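You operate a simulated robot arm through the tools that you are given. There is no shell and no other tool.

You are at the controls of a simulated robot arm. One attempt, no reset.

JOB
Measure off 40 cm of green twine on the bar.
Fine: yellow stop at 40 cm, twine through the clamp, clamp lever shut on it, toggle standing in the stop.
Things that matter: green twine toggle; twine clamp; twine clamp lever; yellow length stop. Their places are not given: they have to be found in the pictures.

Only the result counts: the job must be done as asked and must still hold three seconds after the hand-in. Knocking over, shifting, dropping, spilling or breaking anything else fails it.

ROBOT AND FRAMES
A 6-joint arm with a fingered hand, fixed in place. Base frame: the origin is on the floor under the middle of its stand, x ahead of it, y to its left, z up; the work surface is at about z = 0.8. Lengths are in m, angles in rad, forces in N, time in s.
It reaches about 1.346 m from its shoulder. Its first joint turns from -2.601 to 2.601 rad. Payload 3.5 kg.
Tool frame: the origin (TCP) lies between the finger pads and is the grasp point; the fingertips stand 0.026 m ahead of it; z points along the fingers, y is the line along which they close. The gripper opens to 0.132 m; its body begins 0.073 m behind the TCP. The gripper is a hand of 4 fingers: y runs from the thumb to the fingers, the wrist lies at [0, 0, -0.234] in the tool frame, and closing takes about 1.5 s.
Orientation is that of the tool frame in the base frame, as a unit quaternion [w, x, y, z]. With the fingers straight down and closing along the base's y, the tool's x points along the base's -x, its y along +y and its z along -z.

CONTROLS
- The arm moves only by the tool arm_command. Its argument "commands" is one flat list of numbers, 7 for each row, row after row: the turn, a rotation vector about the tool's x, y, z in rad, then the shift along the tool's x, y, z in m, then the gripper command, from -1 (fully open) to 1 (shut), values between in proportion. In form: [wx, wy, wz, tx, ty, tz, jaw, wx, wy, wz, tx, ty, tz, jaw, ...]. A call has 1 to 20 rows; each row shifts and turns the commanded pose from where the row before left it, along the tool's axes as they then stand. Rows are played at 5 a second. More than 0.05 m and 0.15 rad between two rows, or a gripper value outside its range, and nothing of the call is played. Where a pose cannot be reached the arm comes as near as it can. A force on the tool above 40 N (or 10 N above the force at the start of the call, whichever is more), or a blocked arm, ends the call early, and 0.2 s more pass. Each finger travels about 0.108 m/s and halts on what it meets, pressing with about 28 N; the grip force reading is that of the motor and also rises with nothing between the fingers. The clock runs only during rows and for 0.2 s after the last one: add rows that do not move to give the fingers time. It gives the time, the measured TCP pose, the force on the tool (base axes), the opening and the grip force at its end, in the units of the frame above (readings bear some noise), with the torque about the TCP (base axes, N m) and any sound that the robot's microphone picked up.
- Cameras (640 x 400 px; columns grow to the right, rows downward): "scene" is fixed at [0.0492, 0.6497, 1.5977]; the picture's right is [-0.81, -0.59, 0.00], its down [-0.26, 0.36, -0.90] and it looks along [0.53, -0.72, -0.44] (base axes); focal length 371 px, centre (320, 200). "wrist" rides on the gripper at [0.068, 0.002, -0.097] in the tool frame; the picture's right is [-0.03, 1.00, 0.00], its down [-0.82, -0.02, -0.58] and it looks along [-0.58, -0.01, 0.82] (tool axes); focal length 270 px, centre (320, 200).
- get_image(camera): a new picture of that camera. No time passes.
- lift_body(by): slides the trunk up (or, below 0, down) by that many m; the arm rides with it, the base frame stays. It gives what a move gives, with no picture.
- preshape(shape): the hand has 4 fingers and takes this shape, open, in about a second: jaw (thumb against the fingers, like two jaws); tri (thumb and two fingers); tip (a fingertip pinch); poke (one finger out to press); point (the index stretched); flat (the hand flat); cup (the hand cupped); fist (a fist). The gripper value then closes the fingers along that shape, each until it touches; the sizes above hold for jaw. It gives what a move gives, with no picture.
- measure_at(camera, pixels): for up to 12 pixels [column, row] of the newest picture of that camera ("zoom" is the newest enlarged one), the place [x, y, z] in the base frame of the surface seen there, good to about 0.002 m. No time passes.
- enlarge(camera, box): a new picture of the part [left, top, right, bottom] of that camera's present view, enlarged. No time passes.
- close_job(): hands the job in; it is judged then, once.

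Leave the gripper open and the arm clear of the work at the hand-in unless told otherwise.

The tools are called by a JSON object that holds its "method" and its "body". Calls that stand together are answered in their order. arm_command: Moves the arm, as the interface text tells. Its arguments: {"type":"object","properties":{"commands":{"type":"array"}},"required":["commands"]} The other tools are called the same way: lift_body (by) moves the trunk up or down; preshape (shape) gives the hand a shape; get_image (camera) takes a picture; measure_at (camera, pixels) gives the place of the surface under pixels of a picture; enlarge (camera, box) takes an enlarged picture of a part of a camera's view; close_job () hands the job in.

At the start:

```text
time: 0.0
tool_pos: [0.6838, -0.6859, 1.0693]
ee_rot: [-0.001, 0.0, 1.0, 0.0]
ft_force: [-0.7, 0.4, 0.6]
ft_torque: [-0.02, -0.04, 0.02]
width: 0.1319
finger_force: 0.1
shape: jaw
trunk travel left (down, up): [-0.968, 0.002]
```

scene: 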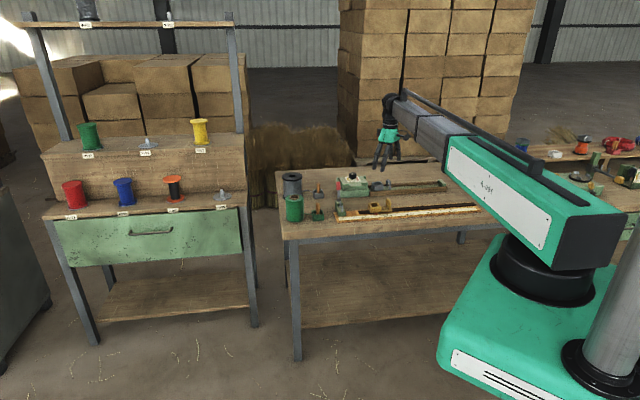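
wrist: 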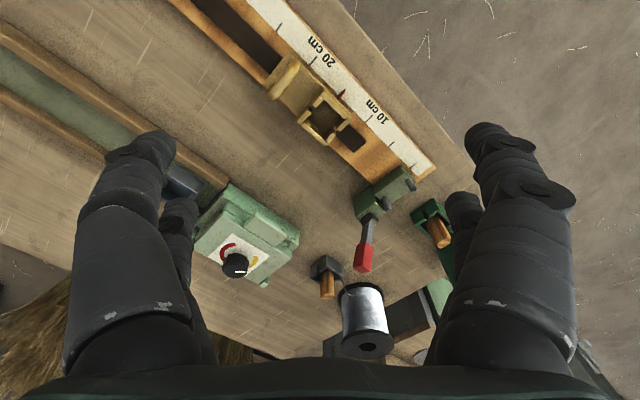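

I see the bench with a measuring bar with a yellow stop, a clamp with a red lever, and spools. I will take enlarged views of both cameras to look closer.

{"method": "enlarge", "body": {"camera": "scene", "box": [270, 150, 490, 260]}}

{"method": "enlarge", "body": {"camera": "wrist", "box": [180, 0, 480, 370]}}

```text
2.91 times, centred on (380, 205) of scene
```

zoom: 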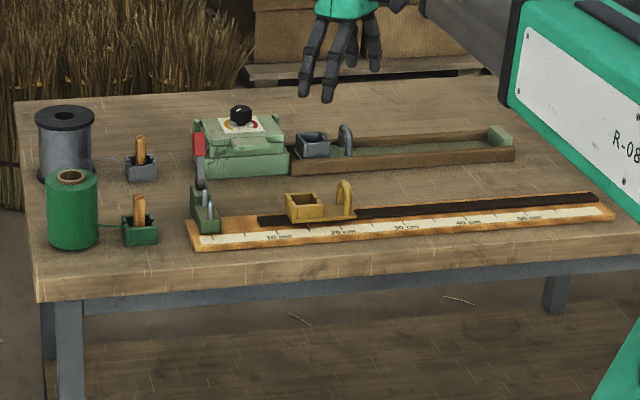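

```text
1.08 times, centred on (330, 185) of wrist (not enlarged: the box is as wide or as high as the picture)
```

zoom: 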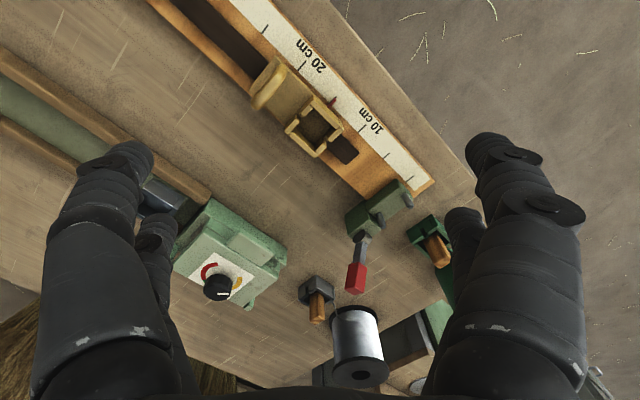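

The bar, stop, clamp and toggles are visible. I'll zoom in further on the clamp/stop and on the spools, to measure points.

{"method": "enlarge", "body": {"camera": "scene", "box": [325, 180, 405, 240]}}

{"method": "measure_at", "body": {"camera": "zoom", "pixels": [[100, 100], [320, 200]]}}

{"method": "enlarge", "body": {"camera": "scene", "box": [278, 170, 358, 240]}}

{"method": "enlarge", "body": {"camera": "scene", "box": [400, 180, 490, 240]}}

```text
6.67 times, centred on (365, 210) of scene
```

zoom: 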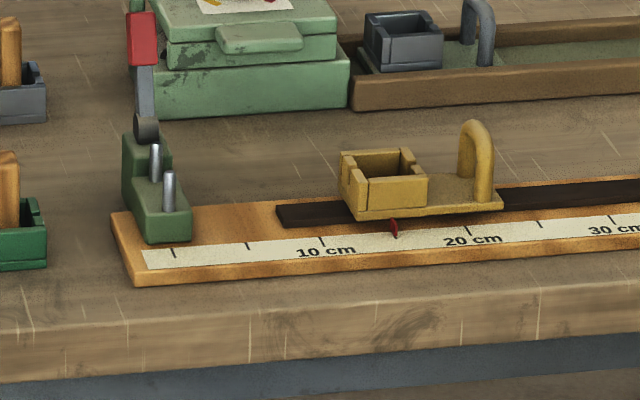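

```text
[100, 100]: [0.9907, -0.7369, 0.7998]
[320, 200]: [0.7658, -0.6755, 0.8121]
```

```text
5.71 times, centred on (318, 205) of scene
```

zoom: 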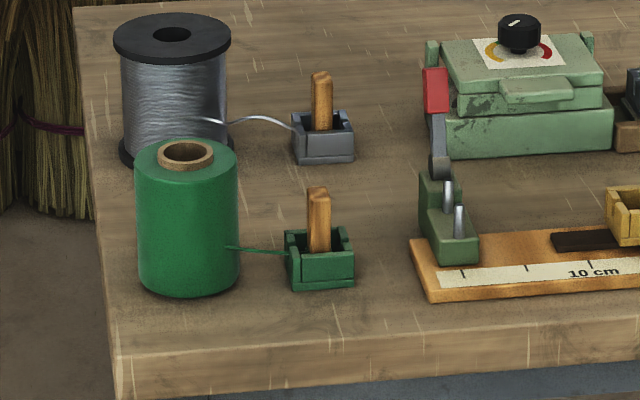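

```text
6.67 times, centred on (445, 210) of scene
```

zoom: 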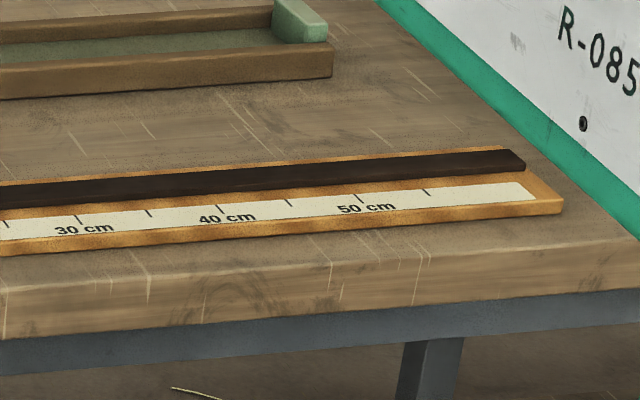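

The red pointer on the stop sits at about 15 cm now. I'll zoom tightly and measure the ticks, stop, pins, lever and toggle points.

{"method": "enlarge", "body": {"camera": "scene", "box": [335, 188, 395, 226]}}

{"method": "enlarge", "body": {"camera": "scene", "box": [335, 175, 365, 220]}}

```text
10.53 times, centred on (365, 207) of scene
```

zoom: 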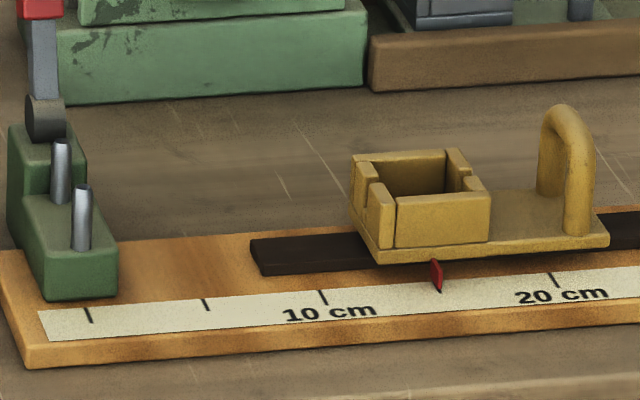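

```text
8.89 times, centred on (350, 198) of scene
```

zoom: 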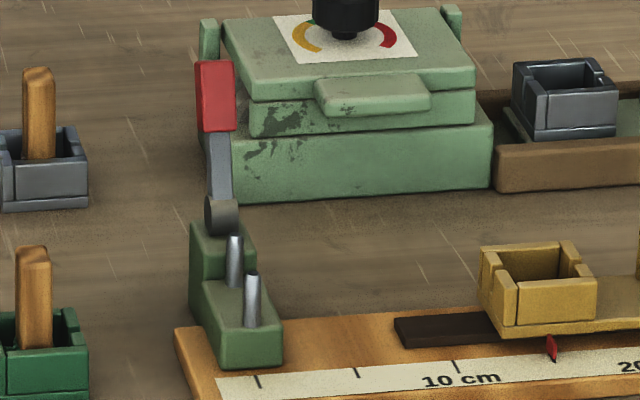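

I'll measure clamp pins, lever and ticks on the newest zoom.

{"method": "measure_at", "body": {"camera": "zoom", "pixels": [[235, 238], [234, 285], [251, 278], [252, 325], [217, 95], [218, 165], [221, 215], [258, 381], [357, 372], [457, 366], [552, 360], [245, 362]]}}

{"method": "measure_at", "body": {"camera": "zoom", "pixels": [[35, 250], [35, 300], [36, 345], [40, 375], [75, 345], [222, 315], [205, 228], [200, 260], [245, 230], [550, 345], [540, 295], [530, 250]]}}

```text
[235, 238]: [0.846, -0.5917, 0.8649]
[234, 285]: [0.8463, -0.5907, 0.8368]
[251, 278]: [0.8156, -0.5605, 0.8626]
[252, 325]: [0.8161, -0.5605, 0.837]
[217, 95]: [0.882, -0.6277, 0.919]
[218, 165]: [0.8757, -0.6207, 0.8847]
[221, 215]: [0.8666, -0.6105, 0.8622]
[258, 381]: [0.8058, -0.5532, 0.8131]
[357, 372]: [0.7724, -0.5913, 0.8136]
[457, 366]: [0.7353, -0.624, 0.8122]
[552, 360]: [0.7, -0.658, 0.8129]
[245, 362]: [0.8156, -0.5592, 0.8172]
```

```text
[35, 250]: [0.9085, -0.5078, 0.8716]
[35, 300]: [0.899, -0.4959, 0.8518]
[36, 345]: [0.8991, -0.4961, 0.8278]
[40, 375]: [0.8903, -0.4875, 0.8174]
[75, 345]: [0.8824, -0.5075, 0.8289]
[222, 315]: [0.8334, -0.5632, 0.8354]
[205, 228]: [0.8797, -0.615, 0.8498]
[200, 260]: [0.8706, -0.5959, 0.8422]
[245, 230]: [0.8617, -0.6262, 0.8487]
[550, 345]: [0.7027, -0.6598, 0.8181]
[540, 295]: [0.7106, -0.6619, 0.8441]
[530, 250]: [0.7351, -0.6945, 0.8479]
```

The bar runs along about (-0.707, -0.707) in base x,y. Now I'll measure the stop, its arch handle, and the far ticks in a zoom of the stop and bar.

{"method": "enlarge", "body": {"camera": "scene", "box": [363, 192, 403, 222]}}

{"method": "measure_at", "body": {"camera": "zoom", "pixels": [[100, 100], [320, 200]]}}

```text
13.33 times, centred on (383, 207) of scene
```

zoom: 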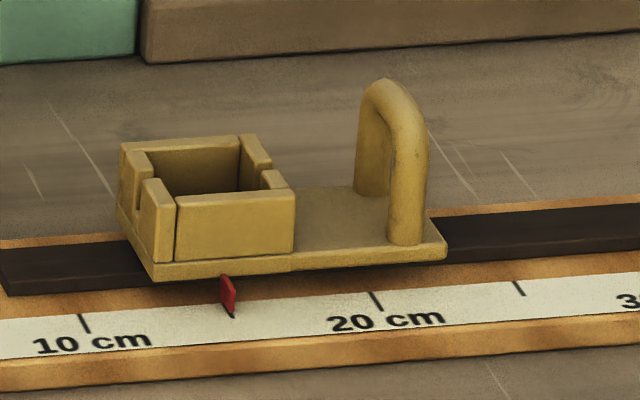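

```text
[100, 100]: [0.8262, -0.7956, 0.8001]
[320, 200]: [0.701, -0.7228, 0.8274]
```

{"method": "measure_at", "body": {"camera": "zoom", "pixels": [[85, 322], [375, 297], [519, 287], [229, 300], [235, 225], [232, 200], [205, 190], [385, 90], [410, 130], [405, 230], [370, 180], [440, 250]]}}

{"method": "measure_at", "body": {"camera": "zoom", "pixels": [[185, 141], [255, 150], [272, 180], [157, 190], [131, 158], [215, 165], [157, 215], [135, 240], [300, 268], [420, 110], [365, 100], [580, 220]]}}

{"method": "enlarge", "body": {"camera": "scene", "box": [400, 190, 450, 225]}}

```text
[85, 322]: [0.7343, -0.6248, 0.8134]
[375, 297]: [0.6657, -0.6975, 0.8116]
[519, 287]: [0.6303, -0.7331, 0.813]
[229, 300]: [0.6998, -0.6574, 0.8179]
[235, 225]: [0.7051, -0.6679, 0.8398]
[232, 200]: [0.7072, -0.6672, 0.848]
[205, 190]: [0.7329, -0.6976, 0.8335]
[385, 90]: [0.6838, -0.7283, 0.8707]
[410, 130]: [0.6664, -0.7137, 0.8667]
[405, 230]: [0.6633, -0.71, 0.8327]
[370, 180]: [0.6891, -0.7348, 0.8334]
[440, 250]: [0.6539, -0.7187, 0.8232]
```

```text
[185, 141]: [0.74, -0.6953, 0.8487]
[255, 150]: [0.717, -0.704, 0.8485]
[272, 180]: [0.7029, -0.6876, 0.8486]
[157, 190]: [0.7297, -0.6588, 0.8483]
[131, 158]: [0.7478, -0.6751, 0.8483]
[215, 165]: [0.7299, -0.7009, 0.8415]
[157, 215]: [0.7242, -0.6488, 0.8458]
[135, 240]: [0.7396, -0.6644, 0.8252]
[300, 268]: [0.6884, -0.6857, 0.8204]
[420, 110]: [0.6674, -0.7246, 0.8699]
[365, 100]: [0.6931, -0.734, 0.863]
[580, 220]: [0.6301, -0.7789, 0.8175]
```

```text
11.43 times, centred on (425, 208) of scene
```

zoom: 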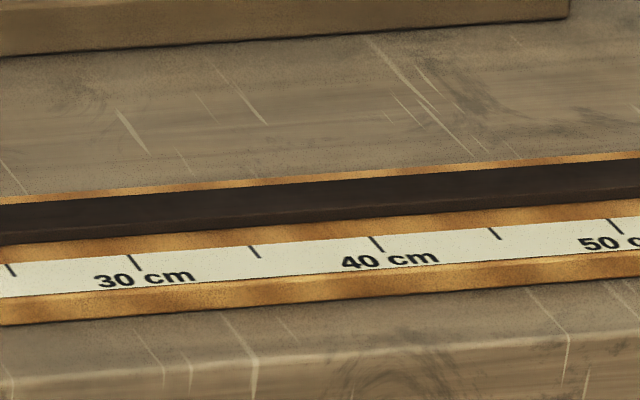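

{"method": "measure_at", "body": {"camera": "zoom", "pixels": [[12, 270], [134, 262], [255, 252], [377, 244], [495, 233], [616, 226]]}}

{"method": "enlarge", "body": {"camera": "scene", "box": [282, 185, 330, 225]}}

```text
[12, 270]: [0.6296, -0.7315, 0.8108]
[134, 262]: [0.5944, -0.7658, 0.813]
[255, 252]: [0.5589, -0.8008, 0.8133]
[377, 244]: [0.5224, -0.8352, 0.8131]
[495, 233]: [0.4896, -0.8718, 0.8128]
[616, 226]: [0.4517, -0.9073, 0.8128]
```

```text
10.00 times, centred on (306, 205) of scene
```

zoom: 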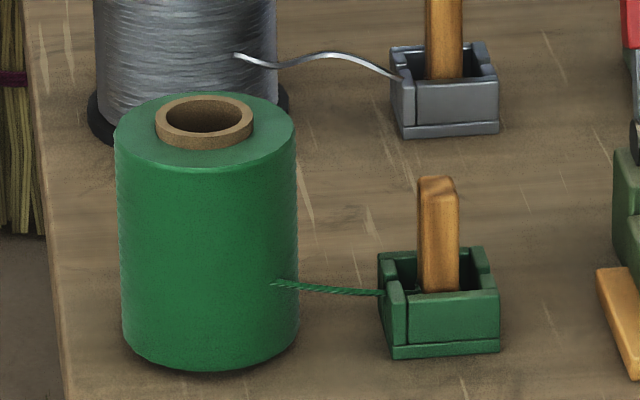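

Ticks confirm 40 cm at (0.522,-0.835). Now measure the green toggle, its holder, the twine and the green spool in this zoom.

{"method": "measure_at", "body": {"camera": "zoom", "pixels": [[438, 183], [425, 220], [452, 220], [438, 285], [420, 285], [458, 285], [385, 292], [330, 288], [275, 283], [400, 255], [440, 297], [480, 270]]}}

{"method": "measure_at", "body": {"camera": "zoom", "pixels": [[205, 230], [125, 170], [292, 170], [160, 110], [245, 105], [205, 165], [390, 265], [397, 300], [481, 255], [490, 295], [440, 350], [205, 360]]}}

```text
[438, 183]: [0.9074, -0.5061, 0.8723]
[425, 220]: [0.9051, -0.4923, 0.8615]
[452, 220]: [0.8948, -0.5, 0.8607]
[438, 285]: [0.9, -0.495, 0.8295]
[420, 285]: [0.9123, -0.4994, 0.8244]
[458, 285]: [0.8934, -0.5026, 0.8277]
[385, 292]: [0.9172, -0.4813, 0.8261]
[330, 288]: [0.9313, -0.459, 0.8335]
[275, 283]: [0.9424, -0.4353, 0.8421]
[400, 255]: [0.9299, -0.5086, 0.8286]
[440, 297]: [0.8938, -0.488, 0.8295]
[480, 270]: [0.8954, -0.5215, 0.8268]
```

```text
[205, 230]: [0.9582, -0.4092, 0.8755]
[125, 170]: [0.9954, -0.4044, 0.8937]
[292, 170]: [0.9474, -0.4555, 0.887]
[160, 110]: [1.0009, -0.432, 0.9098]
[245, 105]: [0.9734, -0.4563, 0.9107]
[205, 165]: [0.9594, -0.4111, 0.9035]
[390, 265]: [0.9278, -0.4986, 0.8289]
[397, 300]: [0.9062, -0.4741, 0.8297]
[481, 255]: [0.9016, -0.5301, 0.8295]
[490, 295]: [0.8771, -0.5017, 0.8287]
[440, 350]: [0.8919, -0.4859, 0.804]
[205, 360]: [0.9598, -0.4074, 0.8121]
```

The line spool–toggle–clamp–socket lies straight along the bar (t ≈ -0.033 behind the ticks). First I turn the hand +45° about the tool z so its closing line runs along the bar, staying high (z 1.07), then look.

{"method": "arm_command", "body": {"commands": [0, 0, 0.131, 0, 0, 0, -1, 0, 0, 0.131, 0, 0, 0, -1, 0, 0, 0.131, 0, 0, 0, -1, 0, 0, 0.131, 0, 0, 0, -1, 0, 0, 0.131, 0, 0, 0, -1, 0, 0, 0.131, 0, 0, 0, -1, 0, 0, 0, 0, 0, 0, -1]}}

{"method": "get_image", "body": {"camera": "wrist"}}

{"method": "get_image", "body": {"camera": "scene"}}

```text
time: 1.6
tool_pos: [0.6828, -0.6865, 1.0689]
ee_rot: [0.0, 0.385, 0.923, 0.0]
ft_force: [0.5, -0.2, 0.1]
ft_torque: [0.0, 0.01, -0.01]
width: 0.1318
finger_force: 0.0
shape: jaw
trunk travel left (down, up): [-0.968, 0.002]
```

```text
taken
```

wrist: 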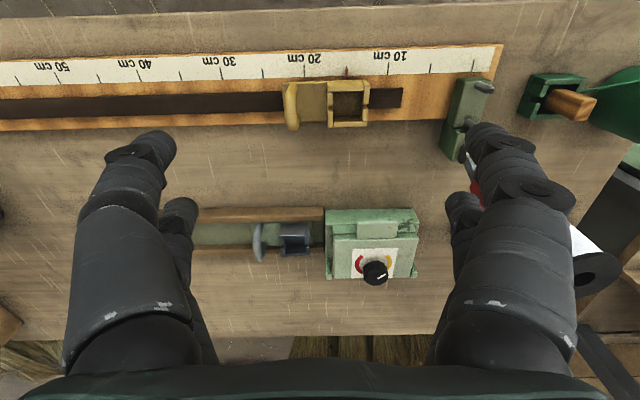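

```text
taken
```

scene: 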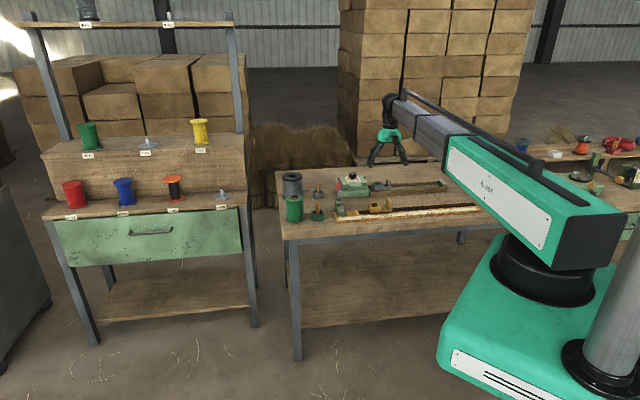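

The wrist picture is now aligned with the bar: the stop arch at (292,105), socket (350,105), pins near (470,105). I'll look at the hand's shape in the scene camera.

{"method": "enlarge", "body": {"camera": "scene", "box": [350, 90, 430, 170]}}

{"method": "enlarge", "body": {"camera": "wrist", "box": [260, 30, 560, 217]}}

```text
5.00 times, centred on (390, 130) of scene
```

zoom: 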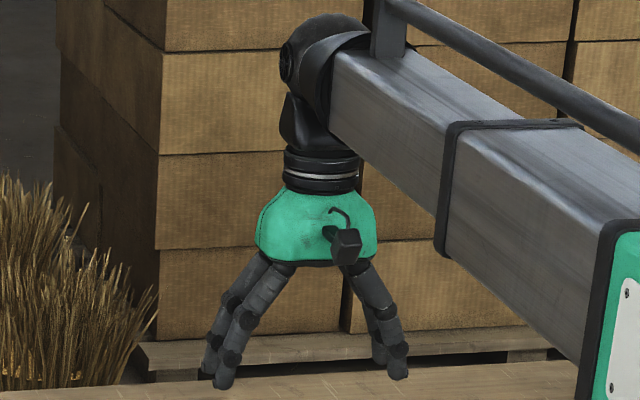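

```text
2.13 times, centred on (410, 124) of wrist
```

zoom: 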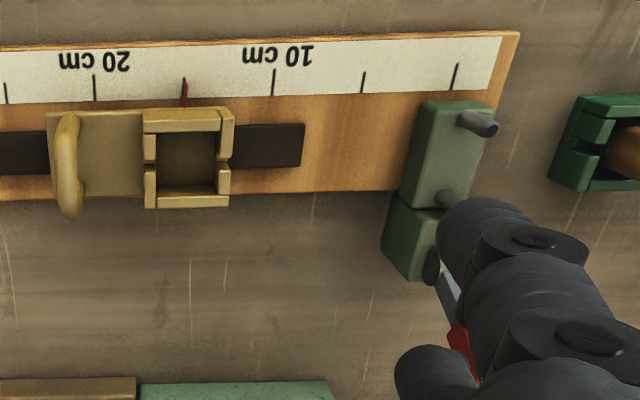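

I'll test closing partly (jaw 0.4) in the air to see how the fingers stand.

{"method": "arm_command", "body": {"commands": [0, 0, 0, 0, 0, 0, 0.4, 0, 0, 0, 0, 0, 0, 0.4, 0, 0, 0, 0, 0, 0, 0.4, 0, 0, 0, 0, 0, 0, 0.4, 0, 0, 0, 0, 0, 0, 0.4, 0, 0, 0, 0, 0, 0, 0.4]}}

{"method": "get_image", "body": {"camera": "wrist"}}

{"method": "enlarge", "body": {"camera": "scene", "box": [350, 90, 430, 170]}}

```text
time: 3.0
tool_pos: [0.6849, -0.686, 1.0693]
ee_rot: [-0.001, 0.383, 0.924, -0.001]
ft_force: [-0.2, -0.2, -0.3]
ft_torque: [0.01, -0.01, 0.01]
width: 0.04
finger_force: 0.0
shape: jaw
trunk travel left (down, up): [-0.968, 0.002]
```

```text
taken
```

wrist: 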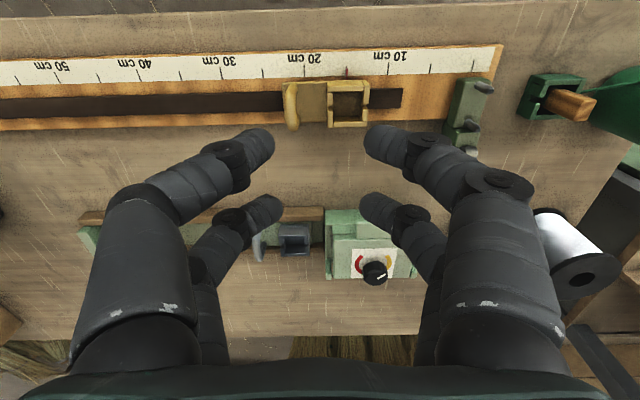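

```text
5.00 times, centred on (390, 130) of scene
```

zoom: 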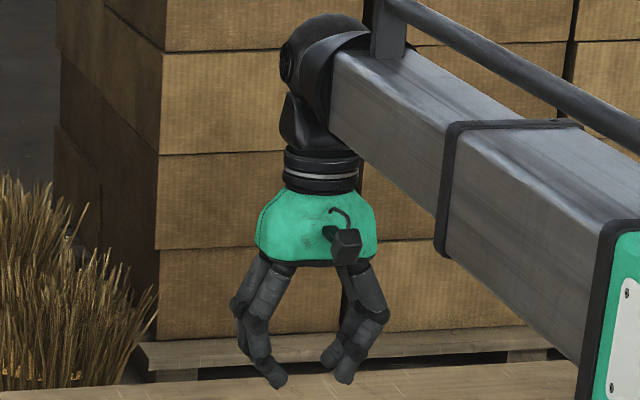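

I'll measure the fingertip surfaces: pixels (262,142), (275,205), (378,140), (370,205).

{"method": "measure_at", "body": {"camera": "wrist", "pixels": [[262, 142], [275, 206], [378, 138], [370, 205], [225, 150], [415, 150]]}}

{"method": "preshape", "body": {"shape": "tip"}}

{"method": "get_image", "body": {"camera": "wrist"}}

{"method": "enlarge", "body": {"camera": "scene", "box": [350, 90, 430, 170]}}

```text
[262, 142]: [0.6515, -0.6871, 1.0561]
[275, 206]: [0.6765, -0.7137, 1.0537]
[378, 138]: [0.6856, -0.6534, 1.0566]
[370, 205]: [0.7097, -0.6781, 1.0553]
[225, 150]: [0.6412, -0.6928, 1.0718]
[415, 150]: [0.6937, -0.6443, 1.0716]
```

```text
time: 3.9
tool_pos: [0.6849, -0.6872, 1.0686]
ee_rot: [0.0, 0.384, 0.923, 0.0]
ft_force: [0.4, 0.2, -0.5]
ft_torque: [0.0, -0.01, 0.01]
width: 0.1318
finger_force: 0.0
shape: tip
trunk travel left (down, up): [-0.968, 0.002]
```

```text
taken
```

wrist: 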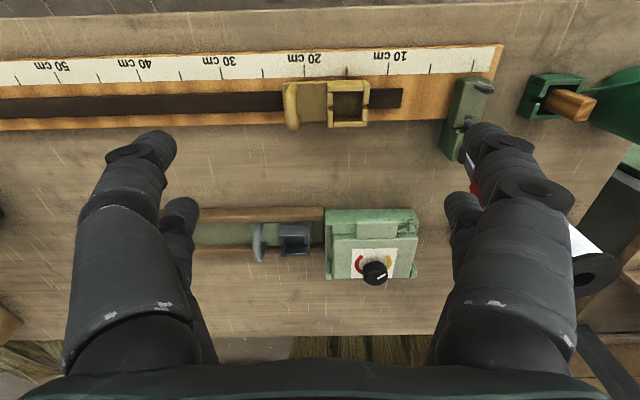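

```text
5.00 times, centred on (390, 130) of scene
```

zoom: 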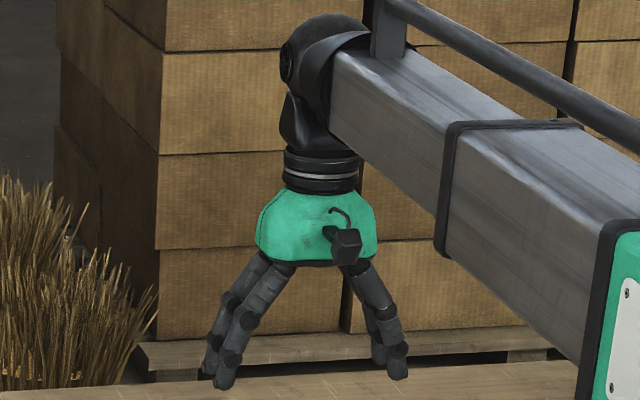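

Open, it looks as before. I'll close to 0.4 and then 0.9 in tip shape to see how the fingertips come together.

{"method": "arm_command", "body": {"commands": [0, 0, 0, 0, 0, 0, 0.6, 0, 0, 0, 0, 0, 0, 0.6, 0, 0, 0, 0, 0, 0, 0.6, 0, 0, 0, 0, 0, 0, 0.6, 0, 0, 0, 0, 0, 0, 0.6, 0, 0, 0, 0, 0, 0, 0.6, 0, 0, 0, 0, 0, 0, 0.6]}}

{"method": "get_image", "body": {"camera": "wrist"}}

{"method": "enlarge", "body": {"camera": "scene", "box": [350, 90, 430, 170]}}

```text
time: 5.5
tool_pos: [0.6848, -0.6876, 1.0684]
ee_rot: [0.0, 0.383, 0.924, 0.0]
ft_force: [-0.2, -0.4, -0.1]
ft_torque: [-0.02, -0.01, 0.0]
width: 0.0267
finger_force: 0.1
shape: tip
trunk travel left (down, up): [-0.968, 0.002]
```

```text
taken
```

wrist: 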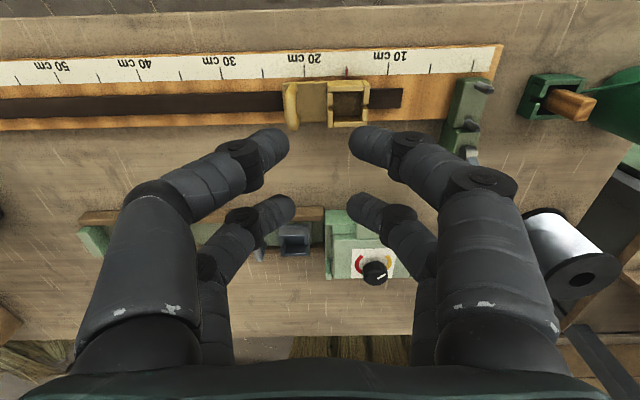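

```text
5.00 times, centred on (390, 130) of scene
```

zoom: 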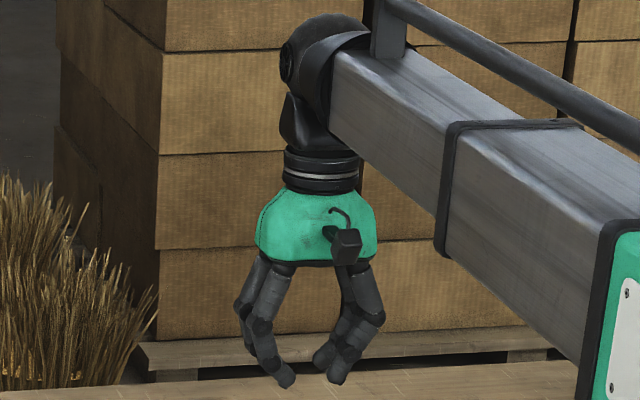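

Tip looks like two parallel finger pairs too. I'll check the "tri" shape.

{"method": "preshape", "body": {"shape": "tri"}}

{"method": "get_image", "body": {"camera": "wrist"}}

{"method": "arm_command", "body": {"commands": [0, 0, 0, 0, 0, 0, 0.6, 0, 0, 0, 0, 0, 0, 0.6, 0, 0, 0, 0, 0, 0, 0.6, 0, 0, 0, 0, 0, 0, 0.6, 0, 0, 0, 0, 0, 0, 0.6, 0, 0, 0, 0, 0, 0, 0.6, 0, 0, 0, 0, 0, 0, 0.6]}}

{"method": "get_image", "body": {"camera": "wrist"}}

{"method": "enlarge", "body": {"camera": "scene", "box": [350, 90, 430, 170]}}

```text
time: 6.4
tool_pos: [0.6841, -0.6876, 1.0686]
ee_rot: [0.0, 0.384, 0.924, 0.0]
ft_force: [-1.2, -0.1, -0.8]
ft_torque: [0.01, -0.03, 0.0]
width: 0.1319
finger_force: 0.1
shape: tri
trunk travel left (down, up): [-0.968, 0.002]
```

```text
taken
```

wrist: 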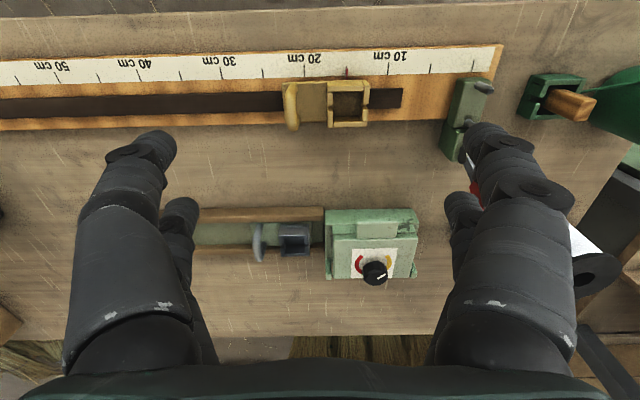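

```text
time: 8.0
tool_pos: [0.6836, -0.6871, 1.0685]
ee_rot: [0.0, 0.384, 0.923, 0.0]
ft_force: [0.3, -0.1, 0.2]
ft_torque: [0.03, -0.02, -0.01]
width: 0.0269
finger_force: 0.2
shape: tri
trunk travel left (down, up): [-0.968, 0.002]
```

```text
taken
```

wrist: 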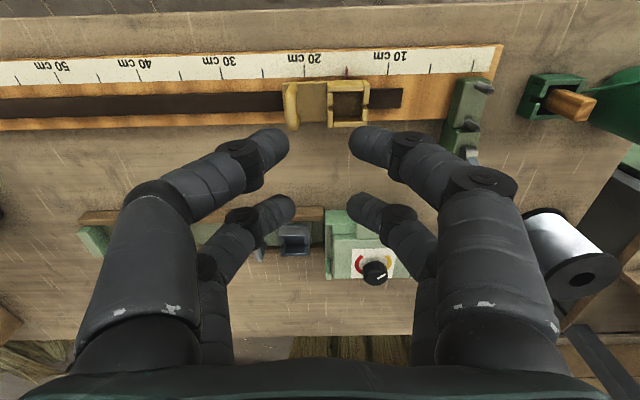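

```text
5.00 times, centred on (390, 130) of scene
```

zoom: 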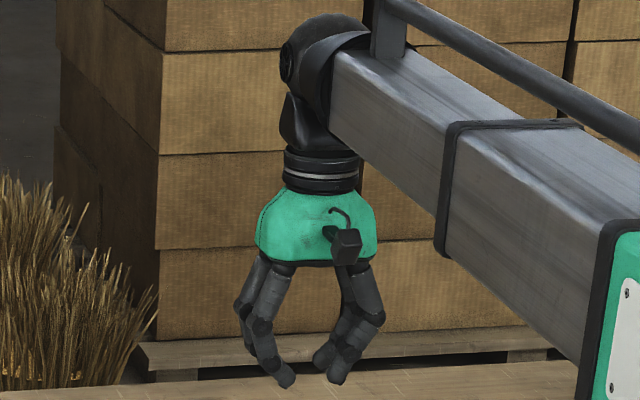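

All three look the same: two parallel finger pairs, about 35 mm apart along tool x. I'll check "poke" and "point".

{"method": "preshape", "body": {"shape": "poke"}}

{"method": "get_image", "body": {"camera": "wrist"}}

{"method": "enlarge", "body": {"camera": "scene", "box": [350, 90, 430, 170]}}

```text
time: 8.9
tool_pos: [0.6845, -0.6854, 1.0685]
ee_rot: [0.0, 0.384, 0.923, 0.0]
ft_force: [0.2, 0.8, 0.7]
ft_torque: [-0.02, 0.01, -0.01]
width: 0.0001
finger_force: 0.0
shape: poke
trunk travel left (down, up): [-0.968, 0.002]
```

```text
taken
```

wrist: 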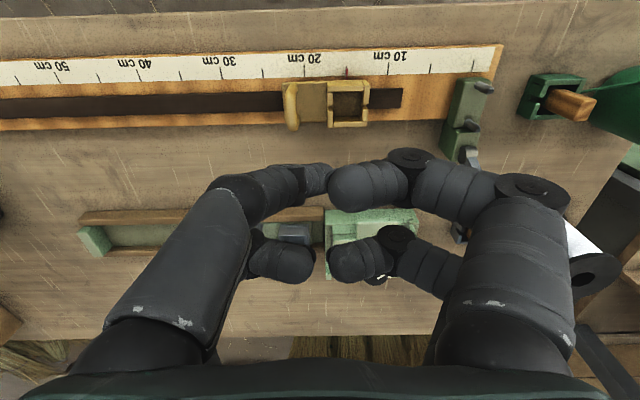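

```text
5.00 times, centred on (390, 130) of scene
```

zoom: 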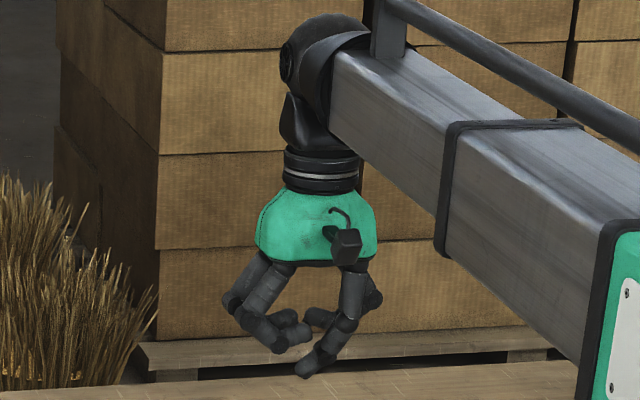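

Poke shape shows one finger extended further down (tip around (318,180)). I'll measure it and see "point" as well.

{"method": "measure_at", "body": {"camera": "wrist", "pixels": [[318, 172], [300, 172], [325, 180], [280, 180], [350, 180], [280, 255], [350, 255]]}}

{"method": "preshape", "body": {"shape": "point"}}

{"method": "get_image", "body": {"camera": "wrist"}}

{"method": "enlarge", "body": {"camera": "scene", "box": [350, 90, 430, 170]}}

```text
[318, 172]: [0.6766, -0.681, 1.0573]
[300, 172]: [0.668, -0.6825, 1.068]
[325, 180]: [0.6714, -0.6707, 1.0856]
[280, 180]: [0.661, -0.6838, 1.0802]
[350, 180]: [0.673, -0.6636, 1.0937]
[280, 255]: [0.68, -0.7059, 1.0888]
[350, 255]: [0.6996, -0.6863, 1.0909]
```

```text
time: 9.8
tool_pos: [0.6829, -0.686, 1.0694]
ee_rot: [0.0, 0.383, 0.924, 0.0]
ft_force: [0.1, 0.1, -0.7]
ft_torque: [-0.02, 0.0, -0.01]
width: 0.0
finger_force: 0.0
shape: point
trunk travel left (down, up): [-0.968, 0.002]
```

```text
taken
```

wrist: 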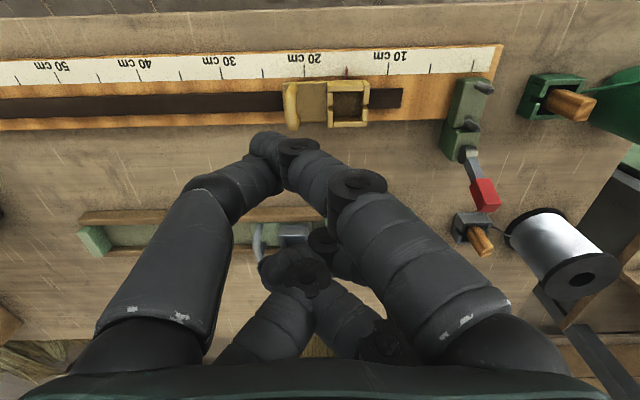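

```text
5.00 times, centred on (390, 130) of scene
```

zoom: 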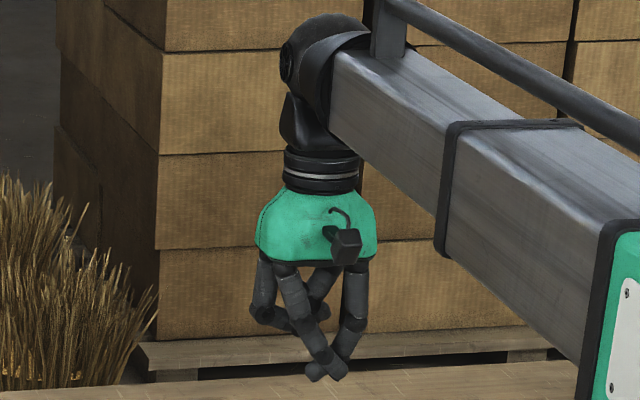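

"point" folds the rear pair and crosses the front pair. I'll see "tip" and "tri" fully closed for comparison.

{"method": "preshape", "body": {"shape": "tip"}}

{"method": "arm_command", "body": {"commands": [0, 0, 0, 0, 0, 0, 1, 0, 0, 0, 0, 0, 0, 1, 0, 0, 0, 0, 0, 0, 1, 0, 0, 0, 0, 0, 0, 1, 0, 0, 0, 0, 0, 0, 1, 0, 0, 0, 0, 0, 0, 1, 0, 0, 0, 0, 0, 0, 1, 0, 0, 0, 0, 0, 0, 1, 0, 0, 0, 0, 0, 0, 1]}}

{"method": "get_image", "body": {"camera": "wrist"}}

{"method": "enlarge", "body": {"camera": "scene", "box": [350, 90, 430, 170]}}

{"method": "preshape", "body": {"shape": "tri"}}

{"method": "arm_command", "body": {"commands": [0, 0, 0, 0, 0, 0, 1, 0, 0, 0, 0, 0, 0, 1, 0, 0, 0, 0, 0, 0, 1, 0, 0, 0, 0, 0, 0, 1, 0, 0, 0, 0, 0, 0, 1, 0, 0, 0, 0, 0, 0, 1, 0, 0, 0, 0, 0, 0, 1, 0, 0, 0, 0, 0, 0, 1, 0, 0, 0, 0, 0, 0, 1]}}

{"method": "get_image", "body": {"camera": "wrist"}}

{"method": "enlarge", "body": {"camera": "scene", "box": [350, 90, 430, 170]}}

```text
time: 10.7
tool_pos: [0.684, -0.6864, 1.0679]
ee_rot: [-0.001, 0.384, 0.924, 0.0]
ft_force: [0.8, -0.5, 0.3]
ft_torque: [0.03, -0.01, 0.05]
width: 0.132
finger_force: 0.0
shape: tip
trunk travel left (down, up): [-0.968, 0.002]
```

```text
time: 12.7
tool_pos: [0.6838, -0.687, 1.0694]
ee_rot: [-0.001, 0.383, 0.924, 0.0]
ft_force: [0.5, 0.2, -0.3]
ft_torque: [0.0, 0.01, -0.03]
width: 0.0
finger_force: 28.1
shape: tip
trunk travel left (down, up): [-0.968, 0.002]
```

```text
taken
```

wrist: 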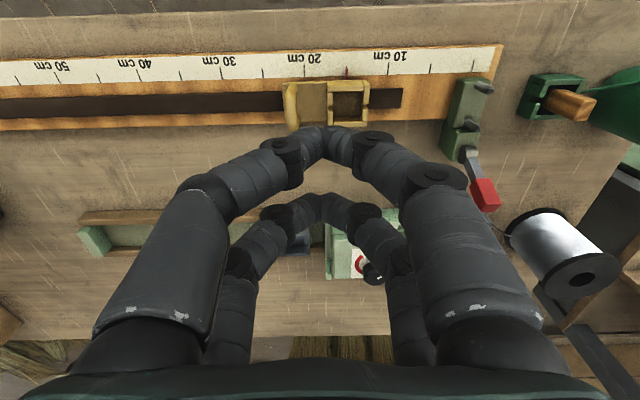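

```text
5.00 times, centred on (390, 130) of scene
```

zoom: 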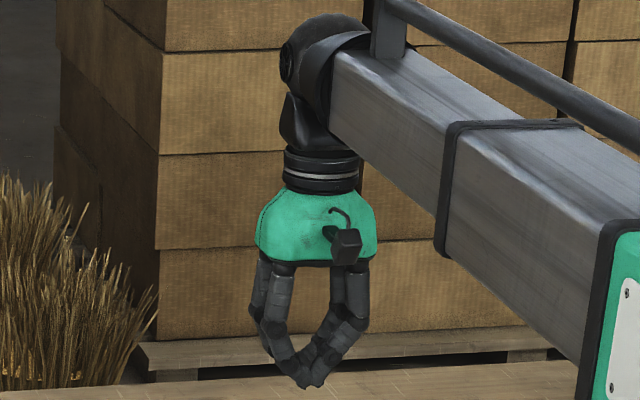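

```text
time: 13.6
tool_pos: [0.6842, -0.6867, 1.0699]
ee_rot: [0.0, 0.384, 0.923, 0.0]
ft_force: [0.0, 1.2, -0.8]
ft_torque: [0.04, 0.0, -0.02]
width: 0.1318
finger_force: 0.1
shape: tri
trunk travel left (down, up): [-0.968, 0.002]
```

```text
time: 15.6
tool_pos: [0.6844, -0.6868, 1.0693]
ee_rot: [0.0, 0.383, 0.924, 0.001]
ft_force: [-1.0, -0.5, 0.5]
ft_torque: [-0.01, 0.02, -0.02]
width: 0.0
finger_force: 27.9
shape: tri
trunk travel left (down, up): [-0.968, 0.002]
```

```text
taken
```

wrist: 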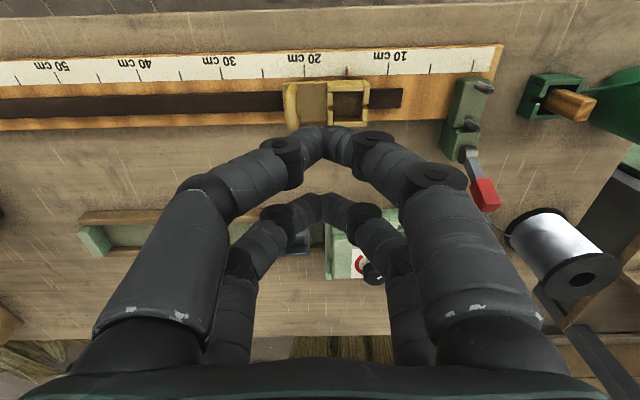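

```text
5.00 times, centred on (390, 130) of scene
```

zoom: 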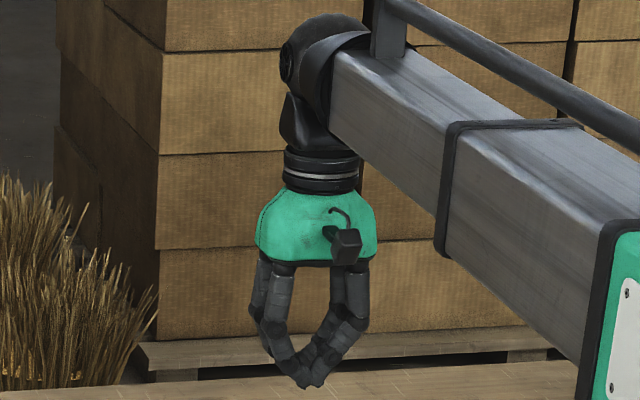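

All pinching shapes act as two parallel finger pairs (x = ±0.0175). The arch (legs ±0.018 across the bar) suits this. I'll go back to jaw, narrow it to about 34 mm, move over the arch (0.677,-0.727) and come down to z≈0.93.

{"method": "preshape", "body": {"shape": "jaw"}}

{"method": "arm_command", "body": {"commands": [0, 0, 0, -0.012, -0.017, 0, 0.485, 0, 0, 0, -0.0115, -0.0168, 0, 0.485, 0, 0, 0, 0, 0, 0.035, 0.485, 0, 0, 0, 0, 0, 0.035, 0.485, 0, 0, 0, 0, 0, 0.035, 0.485, 0, 0, 0, 0, 0, 0.033, 0.485, 0, 0, 0, 0, 0, 0, 0.485, 0, 0, 0, 0, 0, 0, 0.485]}}

{"method": "get_image", "body": {"camera": "wrist"}}

{"method": "enlarge", "body": {"camera": "scene", "box": [350, 150, 430, 230]}}

```text
time: 16.5
tool_pos: [0.6843, -0.6863, 1.0683]
ee_rot: [0.0, 0.383, 0.924, -0.001]
ft_force: [-0.7, 1.0, -0.4]
ft_torque: [-0.02, -0.01, 0.03]
width: 0.1319
finger_force: 0.1
shape: jaw
trunk travel left (down, up): [-0.968, 0.002]
```

```text
time: 18.3
tool_pos: [0.6774, -0.7266, 1.0685]
ee_rot: [-0.001, 0.384, 0.923, 0.0]
ft_force: [-0.3, 0.1, -0.2]
ft_torque: [0.0, 0.03, -0.03]
width: 0.0345
finger_force: 0.0
shape: jaw
out of reach, approached as far as the arm can: row 3, 4, 5, 6
trunk travel left (down, up): [-0.968, 0.002]
```

```text
taken
```

wrist: 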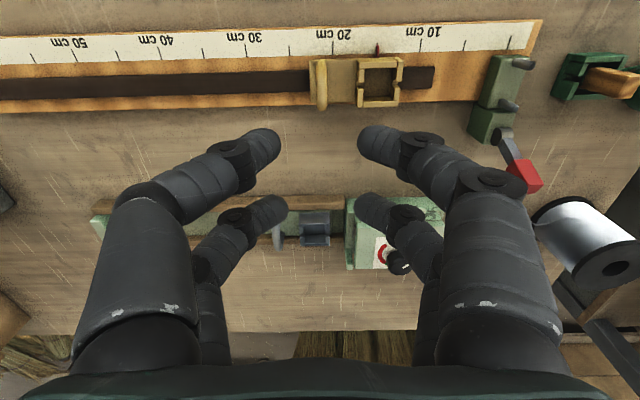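

```text
5.00 times, centred on (390, 190) of scene
```

zoom: 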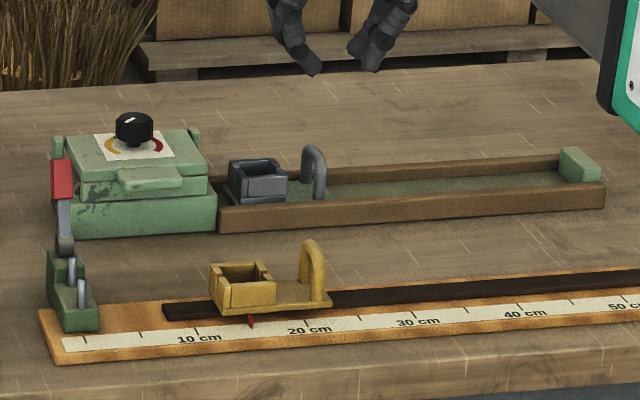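

The arm can't go lower by itself (out of reach), so I use the trunk. I lower it by 0.10 first and check the picture for clearance of the arm link.

{"method": "lift_body", "body": {"by": -0.1}}

{"method": "get_image", "body": {"camera": "scene"}}

{"method": "get_image", "body": {"camera": "wrist"}}

```text
time: 19.6
tool_pos: [0.6761, -0.727, 0.9683]
ee_rot: [0.0, 0.384, 0.923, 0.0]
ft_force: [0.5, -0.8, 0.5]
ft_torque: [0.01, 0.02, 0.01]
width: 0.0344
finger_force: 0.1
shape: jaw
trunk travel left (down, up): [-0.868, 0.102]
```

```text
taken
```

scene: 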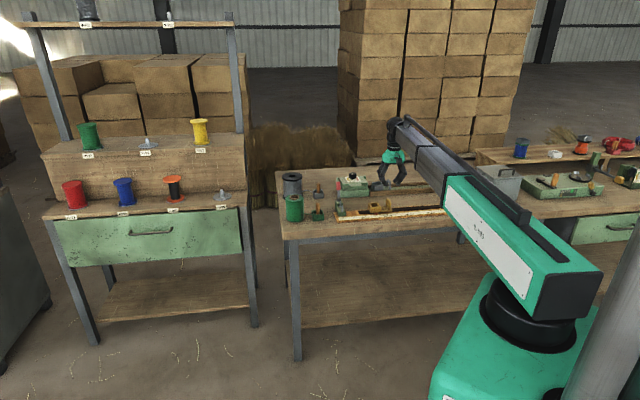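

```text
taken
```

wrist: 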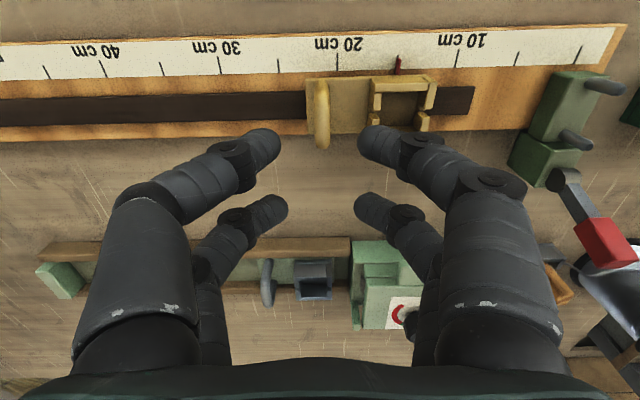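

The vertical range of the arm is at its lower end, so I'll raise the arm 0.12 by its joints and then slide the trunk down 0.12 to gain working range.

{"method": "arm_command", "body": {"commands": [0, 0, 0, 0, 0, -0.04, 0.485, 0, 0, 0, 0, 0, -0.04, 0.485, 0, 0, 0, 0, 0, -0.04, 0.485, 0, 0, 0, 0, 0, 0, 0.485]}}

{"method": "lift_body", "body": {"by": -0.13}}

{"method": "get_image", "body": {"camera": "scene"}}

{"method": "get_image", "body": {"camera": "wrist"}}

```text
time: 20.6
tool_pos: [0.676, -0.727, 0.9687]
ee_rot: [0.0, 0.384, 0.923, 0.0]
ft_force: [0.7, -0.5, 0.1]
ft_torque: [0.01, 0.01, -0.04]
width: 0.0344
finger_force: 0.0
shape: jaw
out of reach, approached as far as the arm can: row 1, 2, 3
trunk travel left (down, up): [-0.868, 0.102]
```

```text
time: 22.0
tool_pos: [0.6748, -0.7261, 0.8501]
ee_rot: [0.002, 0.383, 0.924, -0.001]
ft_force: [-2.5, -2.5, 32.8]
ft_torque: [0.52, -0.55, 0.03]
width: 0.0335
finger_force: 0.1
shape: jaw
trunk travel left (down, up): [-0.745, 0.225]
stopped: the force on the tool passed its limit at 51 N (the readings are from after the stop); the commanded pose is now the measured one
```

```text
taken
```

scene: 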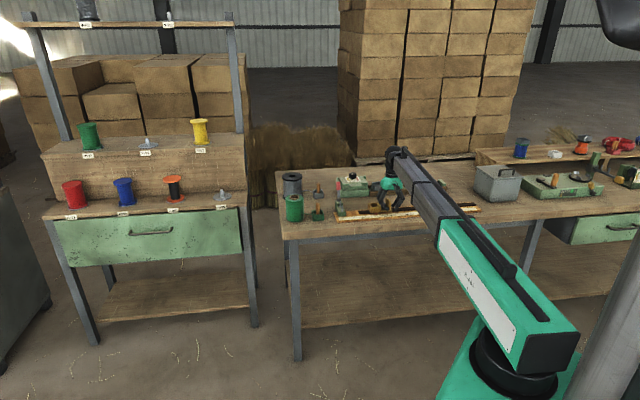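

```text
taken
```

wrist: 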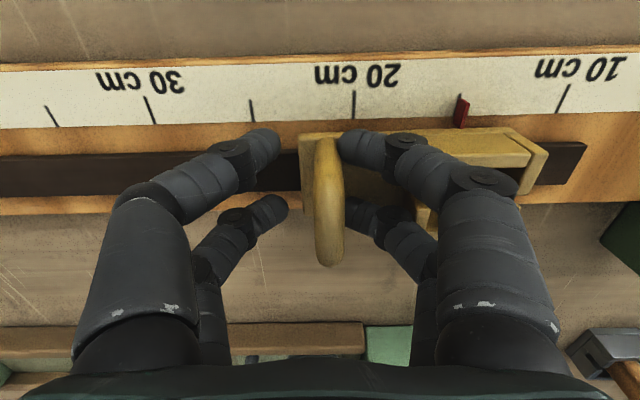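

My earlier downward command was still pending, so the arm didn't rise and the fingertips touched the stop's base plate (33 N). I lift the trunk 0.025 right away to relieve it.

{"method": "lift_body", "body": {"by": 0.025}}

{"method": "get_image", "body": {"camera": "wrist"}}

{"method": "enlarge", "body": {"camera": "scene", "box": [350, 165, 430, 225]}}

```text
time: 22.7
tool_pos: [0.6774, -0.7279, 0.8717]
ee_rot: [0.001, 0.384, 0.923, -0.001]
ft_force: [0.5, 0.8, 0.6]
ft_torque: [-0.03, 0.02, 0.0]
width: 0.0341
finger_force: 0.0
shape: jaw
trunk travel left (down, up): [-0.77, 0.2]
```

```text
taken
```

wrist: 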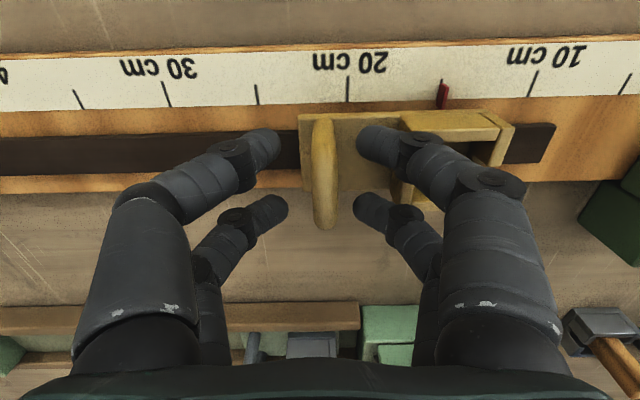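

```text
6.67 times, centred on (390, 195) of scene
```

zoom: 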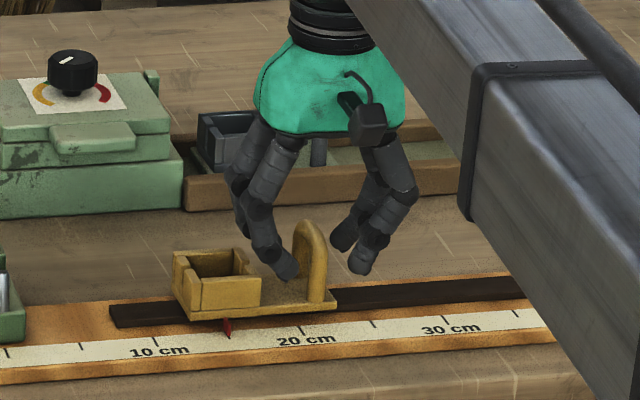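

The fingers straddle the arch without contact (force ~0, z 0.872). Now close on the arch.

{"method": "arm_command", "body": {"commands": [0, 0, 0, 0, 0, 0, 0.7, 0, 0, 0, 0, 0, 0, 0.85, 0, 0, 0, 0, 0, 0, 1, 0, 0, 0, 0, 0, 0, 1, 0, 0, 0, 0, 0, 0, 1]}}

{"method": "get_image", "body": {"camera": "wrist"}}

{"method": "enlarge", "body": {"camera": "scene", "box": [350, 165, 430, 225]}}

```text
time: 23.9
tool_pos: [0.6765, -0.7275, 0.8715]
ee_rot: [0.0, 0.384, 0.923, 0.0]
ft_force: [-3.7, 5.1, -7.4]
ft_torque: [0.13, 0.12, 0.05]
width: 0.0046
finger_force: 27.4
shape: jaw
trunk travel left (down, up): [-0.77, 0.2]
```

```text
taken
```

wrist: 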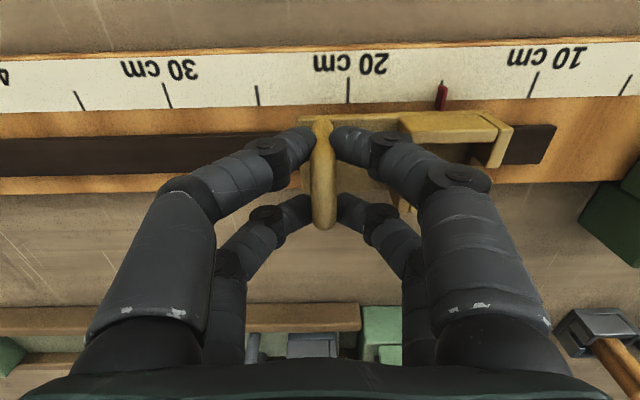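

```text
6.67 times, centred on (390, 195) of scene
```

zoom: 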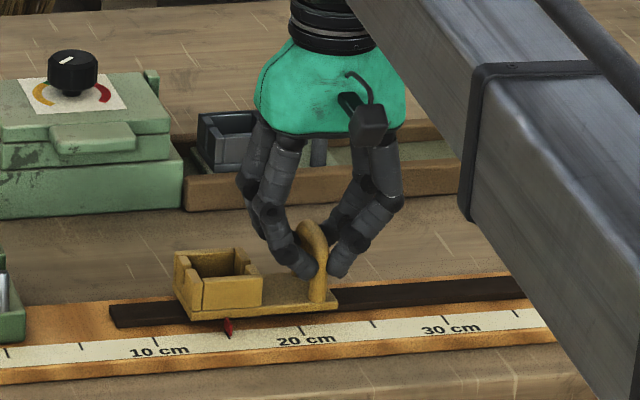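

The arch is held (27 N). I'll test-drag 2 cm along the bar (tool −y) and check the force and the pointer.

{"method": "arm_command", "body": {"commands": [0, 0, 0, 0, -0.01, 0, 1, 0, 0, 0, 0, -0.01, 0, 1, 0, 0, 0, 0, 0, 0, 1]}}

{"method": "get_image", "body": {"camera": "wrist"}}

```text
time: 24.7
tool_pos: [0.6619, -0.7428, 0.8714]
ee_rot: [0.0, 0.383, 0.924, 0.0]
ft_force: [-8.3, 7.3, -9.8]
ft_torque: [0.19, 0.16, 0.01]
width: 0.0045
finger_force: 28.5
shape: jaw
trunk travel left (down, up): [-0.77, 0.2]
```

```text
taken
```

wrist: 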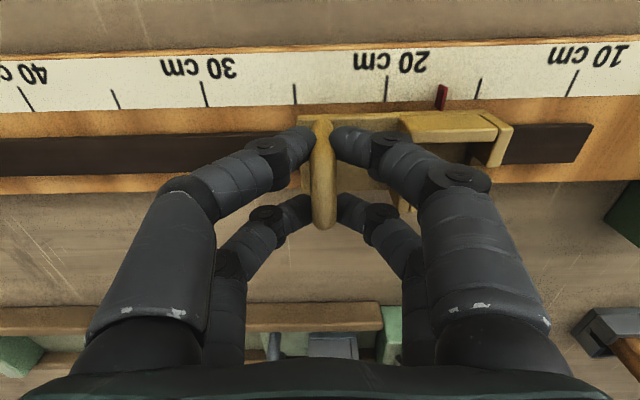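

The stop follows (pointer about 17 cm), forces small. I drag a further 20 cm in steps of 2 cm.

{"method": "arm_command", "body": {"commands": [0, 0, 0, 0.001, -0.02, 0, 1, 0, 0, 0, 0, -0.02, 0, 1, 0, 0, 0, 0, -0.02, 0, 1, 0, 0, 0, 0, -0.02, 0, 1, 0, 0, 0, 0, -0.02, 0, 1, 0, 0, 0, 0, -0.02, 0, 1, 0, 0, 0, 0, -0.02, 0, 1, 0, 0, 0, 0, -0.02, 0, 1, 0, 0, 0, 0, -0.02, 0, 1, 0, 0, 0, 0, -0.02, 0, 1, 0, 0, 0, 0, 0, 0, 1]}}

{"method": "get_image", "body": {"camera": "wrist"}}

{"method": "get_image", "body": {"camera": "scene"}}

```text
time: 27.1
tool_pos: [0.5194, -0.8835, 0.8704]
ee_rot: [0.001, 0.383, 0.924, -0.001]
ft_force: [-3.9, 4.3, -6.2]
ft_torque: [0.08, 0.09, 0.02]
width: 0.0045
finger_force: 27.7
shape: jaw
trunk travel left (down, up): [-0.77, 0.2]
```

```text
taken
```

wrist: 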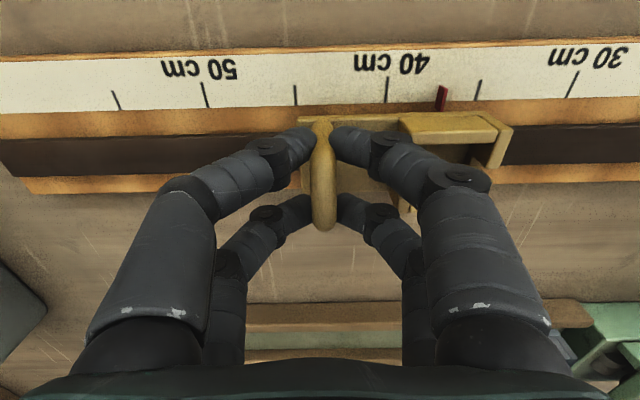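

```text
taken
```

scene: 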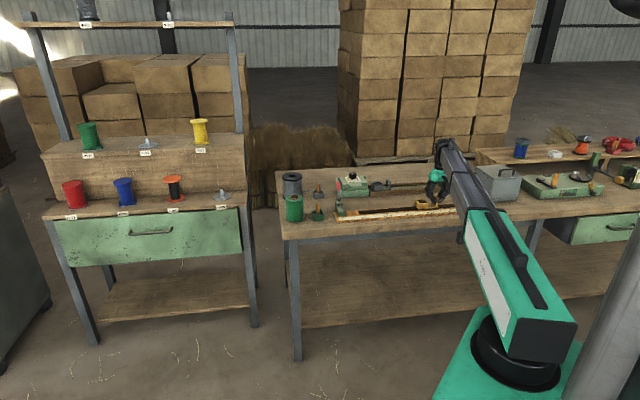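

The pointer is now about 37 cm. I'll zoom in the wrist picture on the pointer and 40 tick and measure.

{"method": "enlarge", "body": {"camera": "wrist", "box": [360, 60, 520, 150]}}

```text
4.00 times, centred on (440, 105) of wrist
```

zoom: 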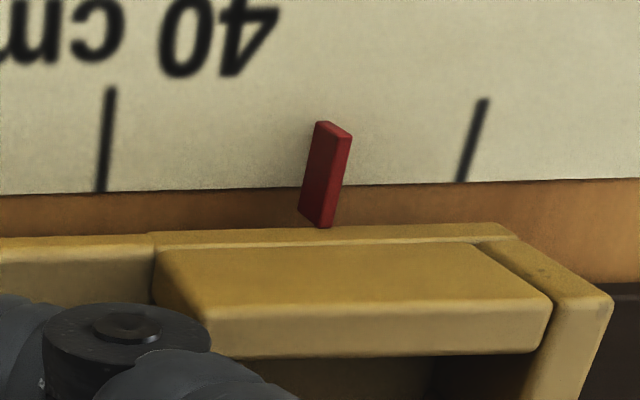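

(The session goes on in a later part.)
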